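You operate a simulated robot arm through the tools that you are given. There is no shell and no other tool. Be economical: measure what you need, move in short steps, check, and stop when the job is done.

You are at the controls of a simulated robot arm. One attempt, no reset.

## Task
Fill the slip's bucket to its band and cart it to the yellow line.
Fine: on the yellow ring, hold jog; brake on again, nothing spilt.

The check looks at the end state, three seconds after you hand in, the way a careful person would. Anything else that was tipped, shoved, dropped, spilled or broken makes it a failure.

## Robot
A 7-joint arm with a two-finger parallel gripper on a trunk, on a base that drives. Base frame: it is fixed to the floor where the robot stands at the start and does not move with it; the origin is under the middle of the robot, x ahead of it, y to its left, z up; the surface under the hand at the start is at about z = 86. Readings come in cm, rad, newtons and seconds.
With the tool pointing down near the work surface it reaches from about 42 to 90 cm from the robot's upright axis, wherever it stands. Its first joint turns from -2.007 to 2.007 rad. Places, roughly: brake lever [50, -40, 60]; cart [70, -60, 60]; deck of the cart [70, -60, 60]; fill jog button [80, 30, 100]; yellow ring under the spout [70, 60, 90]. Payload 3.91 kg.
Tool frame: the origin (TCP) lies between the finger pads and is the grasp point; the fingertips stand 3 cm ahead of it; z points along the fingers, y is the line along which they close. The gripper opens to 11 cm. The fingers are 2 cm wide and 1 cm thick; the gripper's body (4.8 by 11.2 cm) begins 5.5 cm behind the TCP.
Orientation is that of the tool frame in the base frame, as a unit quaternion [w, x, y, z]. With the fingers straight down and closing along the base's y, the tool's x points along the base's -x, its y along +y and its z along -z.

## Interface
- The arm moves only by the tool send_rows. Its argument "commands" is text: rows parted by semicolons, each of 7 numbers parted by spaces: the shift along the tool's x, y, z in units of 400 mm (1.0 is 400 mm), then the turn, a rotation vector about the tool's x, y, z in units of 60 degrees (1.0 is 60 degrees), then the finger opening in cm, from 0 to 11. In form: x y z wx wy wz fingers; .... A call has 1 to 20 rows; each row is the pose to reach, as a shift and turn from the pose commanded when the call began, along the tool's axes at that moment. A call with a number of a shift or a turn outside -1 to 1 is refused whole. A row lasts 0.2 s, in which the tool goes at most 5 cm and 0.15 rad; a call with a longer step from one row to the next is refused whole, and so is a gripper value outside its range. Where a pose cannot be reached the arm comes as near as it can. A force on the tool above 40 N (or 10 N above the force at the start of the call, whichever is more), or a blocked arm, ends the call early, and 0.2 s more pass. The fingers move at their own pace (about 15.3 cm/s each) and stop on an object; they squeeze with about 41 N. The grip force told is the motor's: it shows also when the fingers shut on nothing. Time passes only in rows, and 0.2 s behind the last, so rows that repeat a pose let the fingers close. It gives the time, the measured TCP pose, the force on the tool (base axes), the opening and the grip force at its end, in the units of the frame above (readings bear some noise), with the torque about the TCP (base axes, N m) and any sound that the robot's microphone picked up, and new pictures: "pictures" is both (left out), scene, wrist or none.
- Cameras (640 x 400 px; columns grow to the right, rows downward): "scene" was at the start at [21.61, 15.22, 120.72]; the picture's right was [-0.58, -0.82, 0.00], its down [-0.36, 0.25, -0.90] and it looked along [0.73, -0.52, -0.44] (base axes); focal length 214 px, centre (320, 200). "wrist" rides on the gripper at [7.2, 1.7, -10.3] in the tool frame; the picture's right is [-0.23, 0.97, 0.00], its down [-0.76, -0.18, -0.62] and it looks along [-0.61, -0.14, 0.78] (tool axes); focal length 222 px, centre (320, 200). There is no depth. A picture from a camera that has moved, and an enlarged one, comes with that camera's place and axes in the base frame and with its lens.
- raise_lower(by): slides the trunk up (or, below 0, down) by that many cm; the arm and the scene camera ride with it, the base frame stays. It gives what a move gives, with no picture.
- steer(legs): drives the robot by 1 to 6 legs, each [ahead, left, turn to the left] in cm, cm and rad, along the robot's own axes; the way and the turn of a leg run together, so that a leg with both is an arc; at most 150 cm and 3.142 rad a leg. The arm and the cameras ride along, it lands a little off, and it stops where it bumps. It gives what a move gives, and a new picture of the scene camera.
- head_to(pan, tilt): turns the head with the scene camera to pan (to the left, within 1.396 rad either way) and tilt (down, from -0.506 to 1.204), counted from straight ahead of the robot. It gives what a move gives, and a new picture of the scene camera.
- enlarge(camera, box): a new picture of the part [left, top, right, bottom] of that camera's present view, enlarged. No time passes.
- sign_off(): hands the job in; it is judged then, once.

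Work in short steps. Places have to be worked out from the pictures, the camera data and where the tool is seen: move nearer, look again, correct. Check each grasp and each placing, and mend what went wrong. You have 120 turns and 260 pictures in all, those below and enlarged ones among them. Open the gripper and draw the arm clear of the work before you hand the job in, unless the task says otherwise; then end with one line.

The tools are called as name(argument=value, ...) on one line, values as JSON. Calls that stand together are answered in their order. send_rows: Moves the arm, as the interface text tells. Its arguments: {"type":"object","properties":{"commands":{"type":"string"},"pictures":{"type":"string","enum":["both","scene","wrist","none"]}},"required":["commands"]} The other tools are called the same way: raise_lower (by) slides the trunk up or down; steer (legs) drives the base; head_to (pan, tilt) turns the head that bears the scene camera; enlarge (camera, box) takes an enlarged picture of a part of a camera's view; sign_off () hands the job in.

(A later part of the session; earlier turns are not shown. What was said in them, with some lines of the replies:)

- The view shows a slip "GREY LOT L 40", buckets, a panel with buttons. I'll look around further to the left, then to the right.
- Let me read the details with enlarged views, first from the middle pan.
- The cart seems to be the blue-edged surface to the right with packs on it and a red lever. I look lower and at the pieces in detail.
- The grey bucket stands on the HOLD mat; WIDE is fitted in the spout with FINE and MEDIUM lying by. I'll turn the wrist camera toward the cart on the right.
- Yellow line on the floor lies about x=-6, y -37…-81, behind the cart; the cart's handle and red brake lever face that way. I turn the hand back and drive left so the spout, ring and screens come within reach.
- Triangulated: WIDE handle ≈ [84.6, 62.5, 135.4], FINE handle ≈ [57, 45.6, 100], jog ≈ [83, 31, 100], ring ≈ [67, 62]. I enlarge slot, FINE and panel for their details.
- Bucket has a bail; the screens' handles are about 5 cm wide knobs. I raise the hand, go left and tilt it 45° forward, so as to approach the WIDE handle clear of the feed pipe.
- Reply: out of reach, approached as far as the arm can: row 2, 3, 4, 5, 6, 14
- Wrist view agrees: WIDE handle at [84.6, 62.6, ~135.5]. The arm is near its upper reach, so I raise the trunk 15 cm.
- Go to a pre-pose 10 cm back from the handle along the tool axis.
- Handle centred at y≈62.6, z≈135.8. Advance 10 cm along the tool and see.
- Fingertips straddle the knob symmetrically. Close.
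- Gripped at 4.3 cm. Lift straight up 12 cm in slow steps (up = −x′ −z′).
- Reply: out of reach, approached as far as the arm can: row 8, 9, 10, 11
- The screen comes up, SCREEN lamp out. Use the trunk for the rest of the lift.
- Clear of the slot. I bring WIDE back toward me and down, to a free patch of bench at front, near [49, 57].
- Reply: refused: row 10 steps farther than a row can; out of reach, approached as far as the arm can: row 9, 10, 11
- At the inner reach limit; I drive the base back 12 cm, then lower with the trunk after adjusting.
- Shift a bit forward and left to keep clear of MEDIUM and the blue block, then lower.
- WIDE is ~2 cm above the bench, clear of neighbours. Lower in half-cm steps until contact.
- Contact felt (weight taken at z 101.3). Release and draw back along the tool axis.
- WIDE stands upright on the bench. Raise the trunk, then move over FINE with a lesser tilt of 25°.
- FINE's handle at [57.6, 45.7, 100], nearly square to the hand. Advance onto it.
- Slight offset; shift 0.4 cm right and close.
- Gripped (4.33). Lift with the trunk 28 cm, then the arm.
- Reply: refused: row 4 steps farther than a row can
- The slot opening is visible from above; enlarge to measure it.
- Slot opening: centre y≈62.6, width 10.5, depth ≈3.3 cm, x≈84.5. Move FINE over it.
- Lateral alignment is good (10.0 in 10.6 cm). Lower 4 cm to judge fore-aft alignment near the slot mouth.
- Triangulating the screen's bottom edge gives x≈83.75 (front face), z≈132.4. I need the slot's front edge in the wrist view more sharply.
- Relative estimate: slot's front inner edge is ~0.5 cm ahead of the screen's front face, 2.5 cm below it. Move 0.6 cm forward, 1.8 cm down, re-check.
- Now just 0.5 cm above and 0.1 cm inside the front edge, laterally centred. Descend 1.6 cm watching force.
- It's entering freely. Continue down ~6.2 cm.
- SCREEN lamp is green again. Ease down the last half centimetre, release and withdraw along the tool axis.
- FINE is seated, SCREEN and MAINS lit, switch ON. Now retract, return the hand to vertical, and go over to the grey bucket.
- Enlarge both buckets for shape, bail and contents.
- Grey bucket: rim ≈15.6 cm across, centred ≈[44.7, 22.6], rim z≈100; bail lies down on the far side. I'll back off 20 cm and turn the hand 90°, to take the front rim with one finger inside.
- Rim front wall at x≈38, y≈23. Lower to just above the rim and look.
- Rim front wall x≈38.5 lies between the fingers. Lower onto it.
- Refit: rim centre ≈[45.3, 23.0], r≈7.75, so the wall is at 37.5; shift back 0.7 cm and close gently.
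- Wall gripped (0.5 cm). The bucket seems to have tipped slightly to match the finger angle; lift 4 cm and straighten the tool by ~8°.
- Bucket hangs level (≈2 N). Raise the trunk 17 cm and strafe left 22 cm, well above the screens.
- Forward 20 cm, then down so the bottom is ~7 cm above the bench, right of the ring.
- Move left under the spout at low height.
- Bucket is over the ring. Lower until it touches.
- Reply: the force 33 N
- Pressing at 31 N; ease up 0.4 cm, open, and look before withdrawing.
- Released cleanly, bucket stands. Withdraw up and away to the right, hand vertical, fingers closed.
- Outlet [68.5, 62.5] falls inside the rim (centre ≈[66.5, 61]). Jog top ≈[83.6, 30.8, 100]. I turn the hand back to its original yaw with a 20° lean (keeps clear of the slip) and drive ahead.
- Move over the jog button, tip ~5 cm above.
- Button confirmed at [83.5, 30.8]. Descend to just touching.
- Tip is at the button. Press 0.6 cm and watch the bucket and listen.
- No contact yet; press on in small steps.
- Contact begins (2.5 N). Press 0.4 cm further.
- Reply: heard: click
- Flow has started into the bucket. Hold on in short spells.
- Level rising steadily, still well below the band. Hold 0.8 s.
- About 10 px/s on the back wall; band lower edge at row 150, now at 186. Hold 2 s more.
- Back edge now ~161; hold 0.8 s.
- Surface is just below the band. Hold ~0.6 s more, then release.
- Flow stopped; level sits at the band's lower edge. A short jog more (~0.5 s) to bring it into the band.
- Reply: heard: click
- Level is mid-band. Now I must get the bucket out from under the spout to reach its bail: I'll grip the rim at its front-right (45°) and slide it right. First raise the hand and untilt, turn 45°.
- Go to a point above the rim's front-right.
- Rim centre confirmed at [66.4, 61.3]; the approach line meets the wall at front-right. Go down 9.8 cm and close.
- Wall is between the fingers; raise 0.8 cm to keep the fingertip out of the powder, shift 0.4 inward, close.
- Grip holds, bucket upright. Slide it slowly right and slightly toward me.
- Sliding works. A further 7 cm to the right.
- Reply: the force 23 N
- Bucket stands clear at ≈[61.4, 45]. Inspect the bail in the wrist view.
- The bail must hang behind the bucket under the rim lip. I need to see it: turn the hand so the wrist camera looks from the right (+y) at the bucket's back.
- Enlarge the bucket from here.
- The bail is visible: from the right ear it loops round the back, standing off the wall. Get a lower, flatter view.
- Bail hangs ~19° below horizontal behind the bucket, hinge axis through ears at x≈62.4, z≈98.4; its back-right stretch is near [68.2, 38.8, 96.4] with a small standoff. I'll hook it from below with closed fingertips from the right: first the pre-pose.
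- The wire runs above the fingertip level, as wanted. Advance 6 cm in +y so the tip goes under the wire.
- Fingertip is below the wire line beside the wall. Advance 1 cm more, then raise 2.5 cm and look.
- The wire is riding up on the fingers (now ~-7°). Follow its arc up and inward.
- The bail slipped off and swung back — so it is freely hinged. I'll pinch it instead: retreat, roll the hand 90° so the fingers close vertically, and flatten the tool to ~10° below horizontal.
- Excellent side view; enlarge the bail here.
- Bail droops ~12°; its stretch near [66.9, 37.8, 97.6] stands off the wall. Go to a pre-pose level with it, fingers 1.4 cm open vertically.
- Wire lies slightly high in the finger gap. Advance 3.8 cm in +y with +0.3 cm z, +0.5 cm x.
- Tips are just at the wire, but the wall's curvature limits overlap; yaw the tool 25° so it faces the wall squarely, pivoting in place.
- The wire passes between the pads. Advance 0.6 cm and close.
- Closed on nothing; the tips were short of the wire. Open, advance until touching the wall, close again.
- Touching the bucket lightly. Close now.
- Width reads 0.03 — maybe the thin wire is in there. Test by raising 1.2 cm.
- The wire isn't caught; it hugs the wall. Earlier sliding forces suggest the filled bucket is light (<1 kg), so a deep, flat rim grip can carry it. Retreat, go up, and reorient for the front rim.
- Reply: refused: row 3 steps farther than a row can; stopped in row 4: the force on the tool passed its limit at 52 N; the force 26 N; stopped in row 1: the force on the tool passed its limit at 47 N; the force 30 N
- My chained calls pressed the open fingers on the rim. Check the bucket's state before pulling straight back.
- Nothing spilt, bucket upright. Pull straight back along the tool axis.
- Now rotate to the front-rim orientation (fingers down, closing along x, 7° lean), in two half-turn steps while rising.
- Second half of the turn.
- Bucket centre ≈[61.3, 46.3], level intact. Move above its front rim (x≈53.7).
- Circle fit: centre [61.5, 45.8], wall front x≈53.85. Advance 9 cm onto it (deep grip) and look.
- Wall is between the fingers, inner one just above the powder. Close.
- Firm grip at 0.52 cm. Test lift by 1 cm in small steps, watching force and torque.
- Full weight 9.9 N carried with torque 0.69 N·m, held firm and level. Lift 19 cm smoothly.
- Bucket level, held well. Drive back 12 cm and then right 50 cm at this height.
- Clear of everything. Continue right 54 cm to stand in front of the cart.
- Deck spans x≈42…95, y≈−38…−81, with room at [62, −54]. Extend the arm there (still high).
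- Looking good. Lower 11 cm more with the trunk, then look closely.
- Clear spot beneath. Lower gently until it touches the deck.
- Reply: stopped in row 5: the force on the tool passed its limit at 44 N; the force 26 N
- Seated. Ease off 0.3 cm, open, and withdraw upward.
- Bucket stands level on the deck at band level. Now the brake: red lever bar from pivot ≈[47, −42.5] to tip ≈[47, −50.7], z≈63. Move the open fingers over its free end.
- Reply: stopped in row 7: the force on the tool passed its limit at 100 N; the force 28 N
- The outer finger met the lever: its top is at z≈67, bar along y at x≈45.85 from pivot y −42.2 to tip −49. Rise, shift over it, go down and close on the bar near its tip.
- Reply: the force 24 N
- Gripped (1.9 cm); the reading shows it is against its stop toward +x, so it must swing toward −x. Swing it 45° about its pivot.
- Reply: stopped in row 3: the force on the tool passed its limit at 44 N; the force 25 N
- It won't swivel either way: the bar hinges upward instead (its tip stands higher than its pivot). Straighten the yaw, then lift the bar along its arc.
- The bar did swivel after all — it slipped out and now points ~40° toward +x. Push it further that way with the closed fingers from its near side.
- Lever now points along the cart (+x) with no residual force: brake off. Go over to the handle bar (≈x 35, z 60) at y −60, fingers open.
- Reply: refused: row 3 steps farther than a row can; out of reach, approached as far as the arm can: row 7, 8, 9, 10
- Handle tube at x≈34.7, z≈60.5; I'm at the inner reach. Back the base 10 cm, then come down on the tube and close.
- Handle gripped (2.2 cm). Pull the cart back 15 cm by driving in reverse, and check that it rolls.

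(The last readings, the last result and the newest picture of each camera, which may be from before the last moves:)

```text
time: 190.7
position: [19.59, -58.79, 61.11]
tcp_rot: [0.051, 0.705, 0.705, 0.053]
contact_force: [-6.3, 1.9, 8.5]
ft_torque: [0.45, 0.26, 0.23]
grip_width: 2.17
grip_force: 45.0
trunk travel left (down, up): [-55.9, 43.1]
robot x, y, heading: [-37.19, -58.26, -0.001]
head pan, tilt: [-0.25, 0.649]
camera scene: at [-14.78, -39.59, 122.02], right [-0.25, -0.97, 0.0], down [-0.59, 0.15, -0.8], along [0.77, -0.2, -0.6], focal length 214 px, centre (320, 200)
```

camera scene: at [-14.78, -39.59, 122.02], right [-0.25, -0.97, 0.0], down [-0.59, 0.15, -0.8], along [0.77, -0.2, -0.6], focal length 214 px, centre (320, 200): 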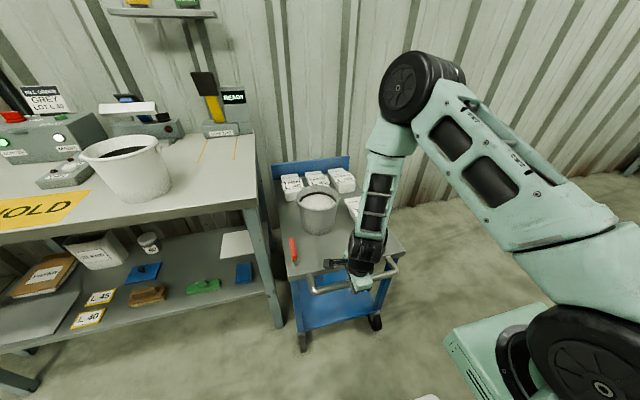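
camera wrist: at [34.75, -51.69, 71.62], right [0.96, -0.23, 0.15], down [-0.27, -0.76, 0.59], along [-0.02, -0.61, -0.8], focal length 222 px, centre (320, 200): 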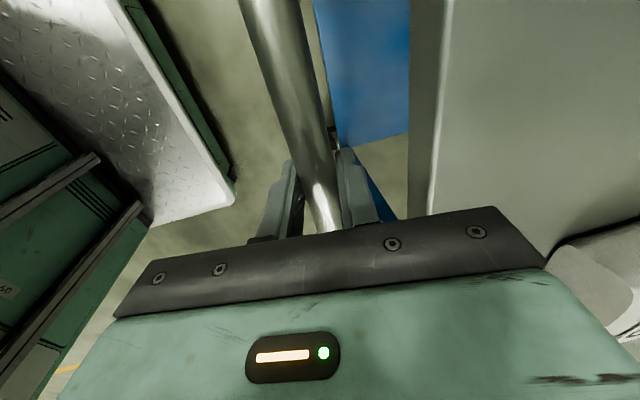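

The cart follows, load steady, brake is off. Pull the remaining 33 cm so the deck's leading edge comes to the line at x≈−6.

steer(legs=[[-33, 0, 0]])

head_to(pan=-0.2, tilt=1.0)

```text
time: 192.7
position: [-10.17, -58.94, 61.2]
tcp_rot: [0.058, 0.705, 0.704, 0.061]
contact_force: [0.4, 0.6, 2.6]
ft_torque: [0.11, 0.04, 0.12]
grip_width: 2.18
grip_force: 44.5
trunk travel left (down, up): [-55.9, 43.1]
robot x, y, heading: [-67.73, -57.94, -0.001]
head pan, tilt: [-0.25, 0.649]
stopped in leg 1: the force on the tool passed its limit at 55 N (the readings are from after the stop); the commanded pose is now the measured one
camera scene: at [-44.97, -39.63, 122.02], right [-0.25, -0.97, 0.0], down [-0.59, 0.15, -0.8], along [0.77, -0.2, -0.6], focal length 214 px, centre (320, 200)
```

scene: 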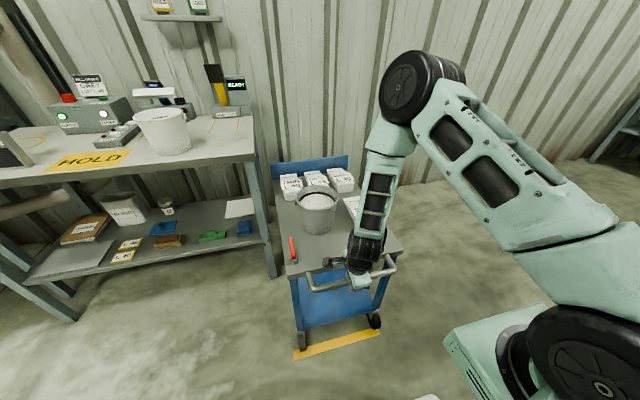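

```text
time: 193.5
position: [-10.13, -58.78, 61.24]
tcp_rot: [0.057, 0.705, 0.704, 0.061]
contact_force: [-0.5, -0.5, 3.7]
ft_torque: [-0.18, -0.03, 0.15]
grip_width: 2.15
grip_force: 45.1
trunk travel left (down, up): [-55.9, 43.1]
robot x, y, heading: [-67.73, -58.1, -0.009]
head pan, tilt: [-0.201, 1.0]
camera scene: at [-46.56, -38.87, 119.25], right [-0.2, -0.98, 0.0], down [-0.82, 0.17, -0.54], along [0.53, -0.11, -0.84], focal length 214 px, centre (320, 200)
```

scene: 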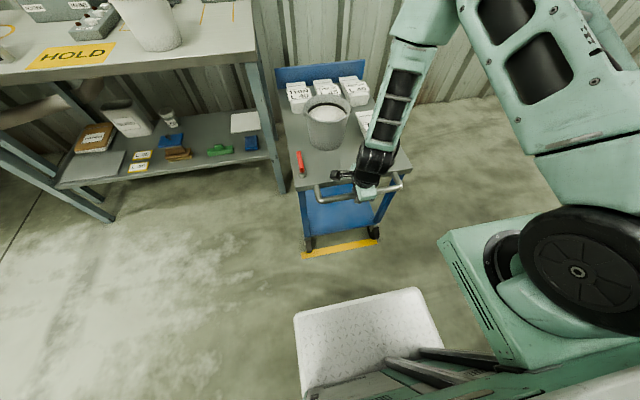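

The pull stopped at a force limit with the front wheels at the yellow line. Look closely.

enlarge(camera="scene", box=[270, 140, 420, 270])

```text
3.08 times, centred on (345, 205) of scene
camera zoom: at [-46.56, -38.87, 119.25], right [-0.2, -0.98, 0.0], down [-0.82, 0.17, -0.54], along [0.53, -0.11, -0.84], focal length 660 px, centre (243, 185)
```

zoom: 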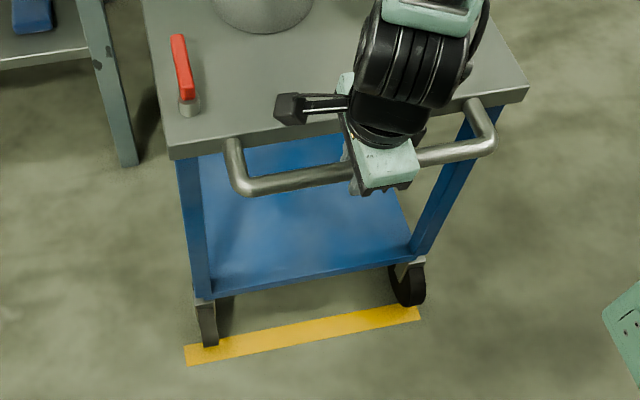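

Wheels are at the line; deck edge ≈3 cm short of its middle. Try a further 3 cm to see whether that was a stop.

steer(legs=[[-3, 0, 0]])

```text
time: 194.3
position: [-10.18, -58.84, 61.26]
tcp_rot: [0.066, 0.705, 0.702, 0.068]
contact_force: [3.2, 1.5, -10.8]
ft_torque: [0.15, -0.05, 0.16]
grip_width: 2.17
grip_force: 44.9
trunk travel left (down, up): [-55.9, 43.1]
robot x, y, heading: [-68.34, -57.28, 0.0]
head pan, tilt: [-0.201, 1.0]
stopped in leg 1: the force on the tool passed its limit at 55 N (the readings are from after the stop); the commanded pose is now the measured one
camera scene: at [-47.54, -38.86, 119.23], right [-0.2, -0.98, 0.0], down [-0.82, 0.17, -0.54], along [0.53, -0.11, -0.84], focal length 214 px, centre (320, 200)
```

scene: 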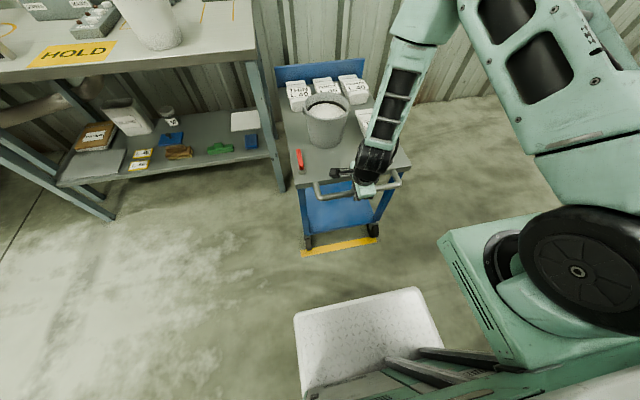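

It is the cart's end stop at the line. Open, rise off the handle, and move to the far (+y) side of the brake lever with fingers closed.

send_rows(commands="0 0 0 0 0 0 3;0 0 0 0 0 0 5;0 0.0186 -0.098 0 0 0 5;0 0.037 -0.196 0 0 0 5;0 0.056 -0.294 0 0 0 5;0.0875 0.127 -0.2805 0 0 0 3;0.175 0.198 -0.267 0 0 0 0;0.2625 0.269 -0.2535 0 0 0 0;0.35 0.34 -0.24 0 0 0 0;0.4375 0.411 -0.2265 0 0 0 0;0.52 0.4795 -0.2135 0 0 0 0;0.52 0.4795 -0.2135 0 0 0 0")

```text
time: 196.9
position: [6.97, -38.15, 73.49]
tcp_rot: [0.067, 0.705, 0.703, 0.067]
contact_force: [-0.3, -0.1, 0.0]
ft_torque: [-0.03, 0.02, 0.02]
grip_width: 0.01
grip_force: 37.7
trunk travel left (down, up): [-55.9, 43.1]
robot x, y, heading: [-68.44, -58.21, -0.004]
head pan, tilt: [-0.201, 1.0]
camera scene: at [-47.58, -38.85, 119.24], right [-0.2, -0.98, 0.0], down [-0.82, 0.17, -0.54], along [0.53, -0.11, -0.84], focal length 214 px, centre (320, 200)
camera wrist: at [6.82, -31.02, 84.01], right [0.96, -0.23, 0.18], down [-0.3, -0.76, 0.58], along [0.01, -0.61, -0.8], focal length 222 px, centre (320, 200)
```

scene: 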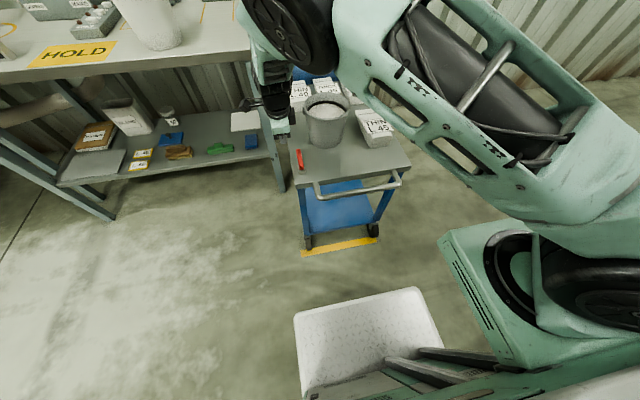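
wrist: 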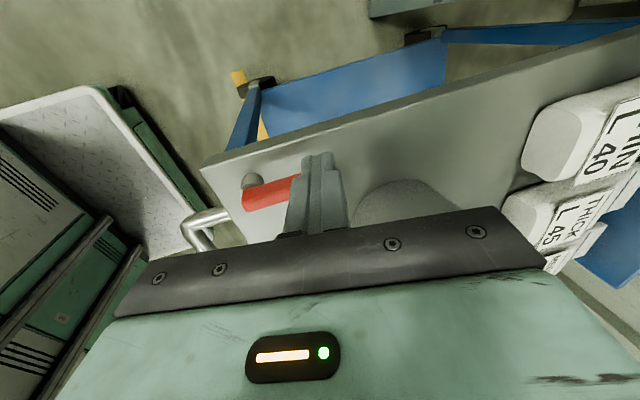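

The lever points along +x with pivot near [1.3, −41]. Lower beside it and sweep it back round to point along −y (brake on).

send_rows(commands="0 -0.0186 0.098 0 0 0 0;0 -0.03 0.157 0 0 0 0;-0.054 -0.028 0.157 0 0 0 0;-0.109 -0.03 0.157 0 0 0 0;-0.159 -0.049 0.153 0 0 0 0;-0.201 -0.086 0.146 0 0 0 0;-0.226 -0.1325 0.137 0 0 0 0;-0.23 -0.146 0.135 0 0 0 0", pictures="wrist")

```text
time: 198.7
position: [2.3, -47.35, 67.04]
tcp_rot: [0.067, 0.704, 0.703, 0.068]
contact_force: [0.6, -0.4, 4.4]
ft_torque: [-0.02, 0.03, 0.04]
grip_width: 0.0
grip_force: 37.9
trunk travel left (down, up): [-55.9, 43.1]
robot x, y, heading: [-68.88, -57.85, -0.005]
head pan, tilt: [-0.201, 1.0]
camera wrist: at [2.12, -40.25, 77.49], right [0.96, -0.23, 0.18], down [-0.29, -0.76, 0.58], along [0.01, -0.61, -0.8], focal length 222 px, centre (320, 200)
```

wrist: 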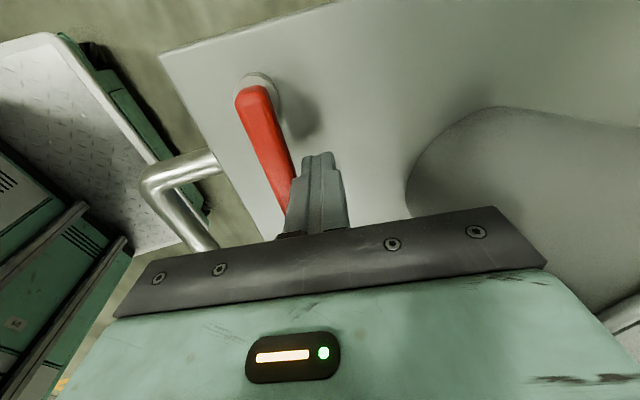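

The lever points along −y as at the start. Nudge 0.8 cm more against its stop, then lift the hand clear.

send_rows(commands="0 -0.01 -0.002 0 0 0 0;0 -0.02 -0.004 0 0 0 0;0 0.01 0.002 0 0 0 0;0 0.03 -0.1 0 0 0 0;0 0.05 -0.2 0 0 0 0;0 0.07 -0.3 0 0 0 0;0 0.0 -0.4 0 0 0 0;0 -0.08 -0.46 0 0 0 0")

```text
time: 200.5
position: [-4.25, -47.43, 84.65]
tcp_rot: [0.067, 0.705, 0.703, 0.068]
contact_force: [0.5, 1.0, -0.4]
ft_torque: [-0.02, 0.04, 0.0]
grip_width: 0.0
grip_force: 37.2
trunk travel left (down, up): [-55.9, 43.1]
robot x, y, heading: [-68.72, -57.61, -0.005]
head pan, tilt: [-0.201, 1.0]
camera scene: at [-47.54, -38.85, 119.22], right [-0.2, -0.98, 0.0], down [-0.82, 0.17, -0.54], along [0.53, -0.11, -0.84], focal length 214 px, centre (320, 200)
camera wrist: at [-4.51, -40.21, 95.03], right [0.96, -0.23, 0.18], down [-0.3, -0.76, 0.58], along [0.01, -0.61, -0.8], focal length 222 px, centre (320, 200)
```

scene: 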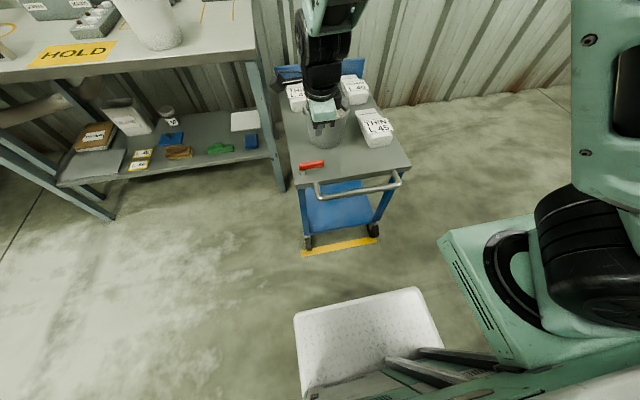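
wrist: 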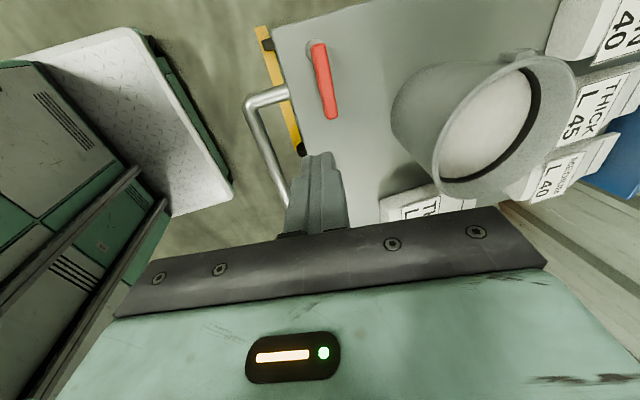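

Lever is back across as at the start, cart at the line, bucket upright and full. Open the gripper, raise, and drive back clear.

send_rows(commands="0 0 -0.1 0 0 0 5;0 0 -0.2 0 0 0 8;0 0 -0.3 0 0 0 8", pictures="none")

steer(legs=[[-20, 0, 0]])

head_to(pan=0.15, tilt=0.55)

```text
time: 201.3
position: [-6.67, -47.34, 96.31]
tcp_rot: [0.067, 0.705, 0.702, 0.067]
contact_force: [0.1, 0.5, -0.1]
ft_torque: [-0.04, 0.0, 0.02]
grip_width: 8.01
grip_force: 0.1
trunk travel left (down, up): [-55.9, 43.1]
robot x, y, heading: [-68.47, -58.29, -0.006]
head pan, tilt: [-0.201, 1.0]
```

```text
time: 202.9
position: [-26.74, -47.61, 96.16]
tcp_rot: [0.066, 0.707, 0.7, 0.068]
contact_force: [-0.4, 0.4, -0.2]
ft_torque: [0.0, -0.02, -0.02]
grip_width: 8.01
grip_force: 0.0
trunk travel left (down, up): [-55.9, 43.1]
robot x, y, heading: [-88.62, -57.75, -0.011]
head pan, tilt: [-0.201, 1.0]
camera scene: at [-67.52, -38.87, 119.24], right [-0.21, -0.98, 0.0], down [-0.82, 0.18, -0.54], along [0.53, -0.11, -0.84], focal length 214 px, centre (320, 200)
```

scene: 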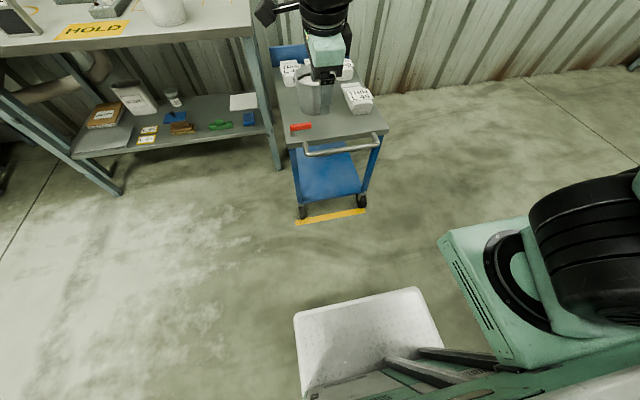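

```text
time: 203.8
position: [-26.59, -47.66, 96.13]
tcp_rot: [0.068, 0.708, 0.7, 0.067]
contact_force: [-0.7, -0.9, 0.4]
ft_torque: [-0.01, -0.01, 0.0]
grip_width: 7.99
grip_force: 0.1
trunk travel left (down, up): [-55.9, 43.1]
robot x, y, heading: [-88.35, -57.68, -0.008]
head pan, tilt: [0.15, 0.55]
camera scene: at [-65.44, -36.16, 122.88], right [0.14, -0.99, 0.0], down [-0.52, -0.07, -0.85], along [0.84, 0.12, -0.52], focal length 214 px, centre (320, 200)
```

scene: 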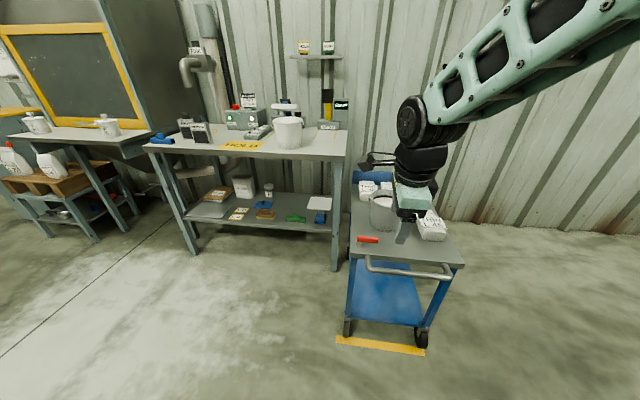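

Everything stands as it should: the bench is tidy, the cart is at the line with its brake on, and the arm is clear. I hand in.

sign_off()

```text
The job is handed in.
```

The grey bucket is filled to its band through the FINE screen and stands on the cart at the yellow line, with the brake on and nothing seen spilt. I read "Fine:" as calling for the FINE screen, so I swapped out WIDE and left it upright on the bench. The cart hit a hard stop with its front wheels at the line and its deck edge about 3 cm short of the line's middle.
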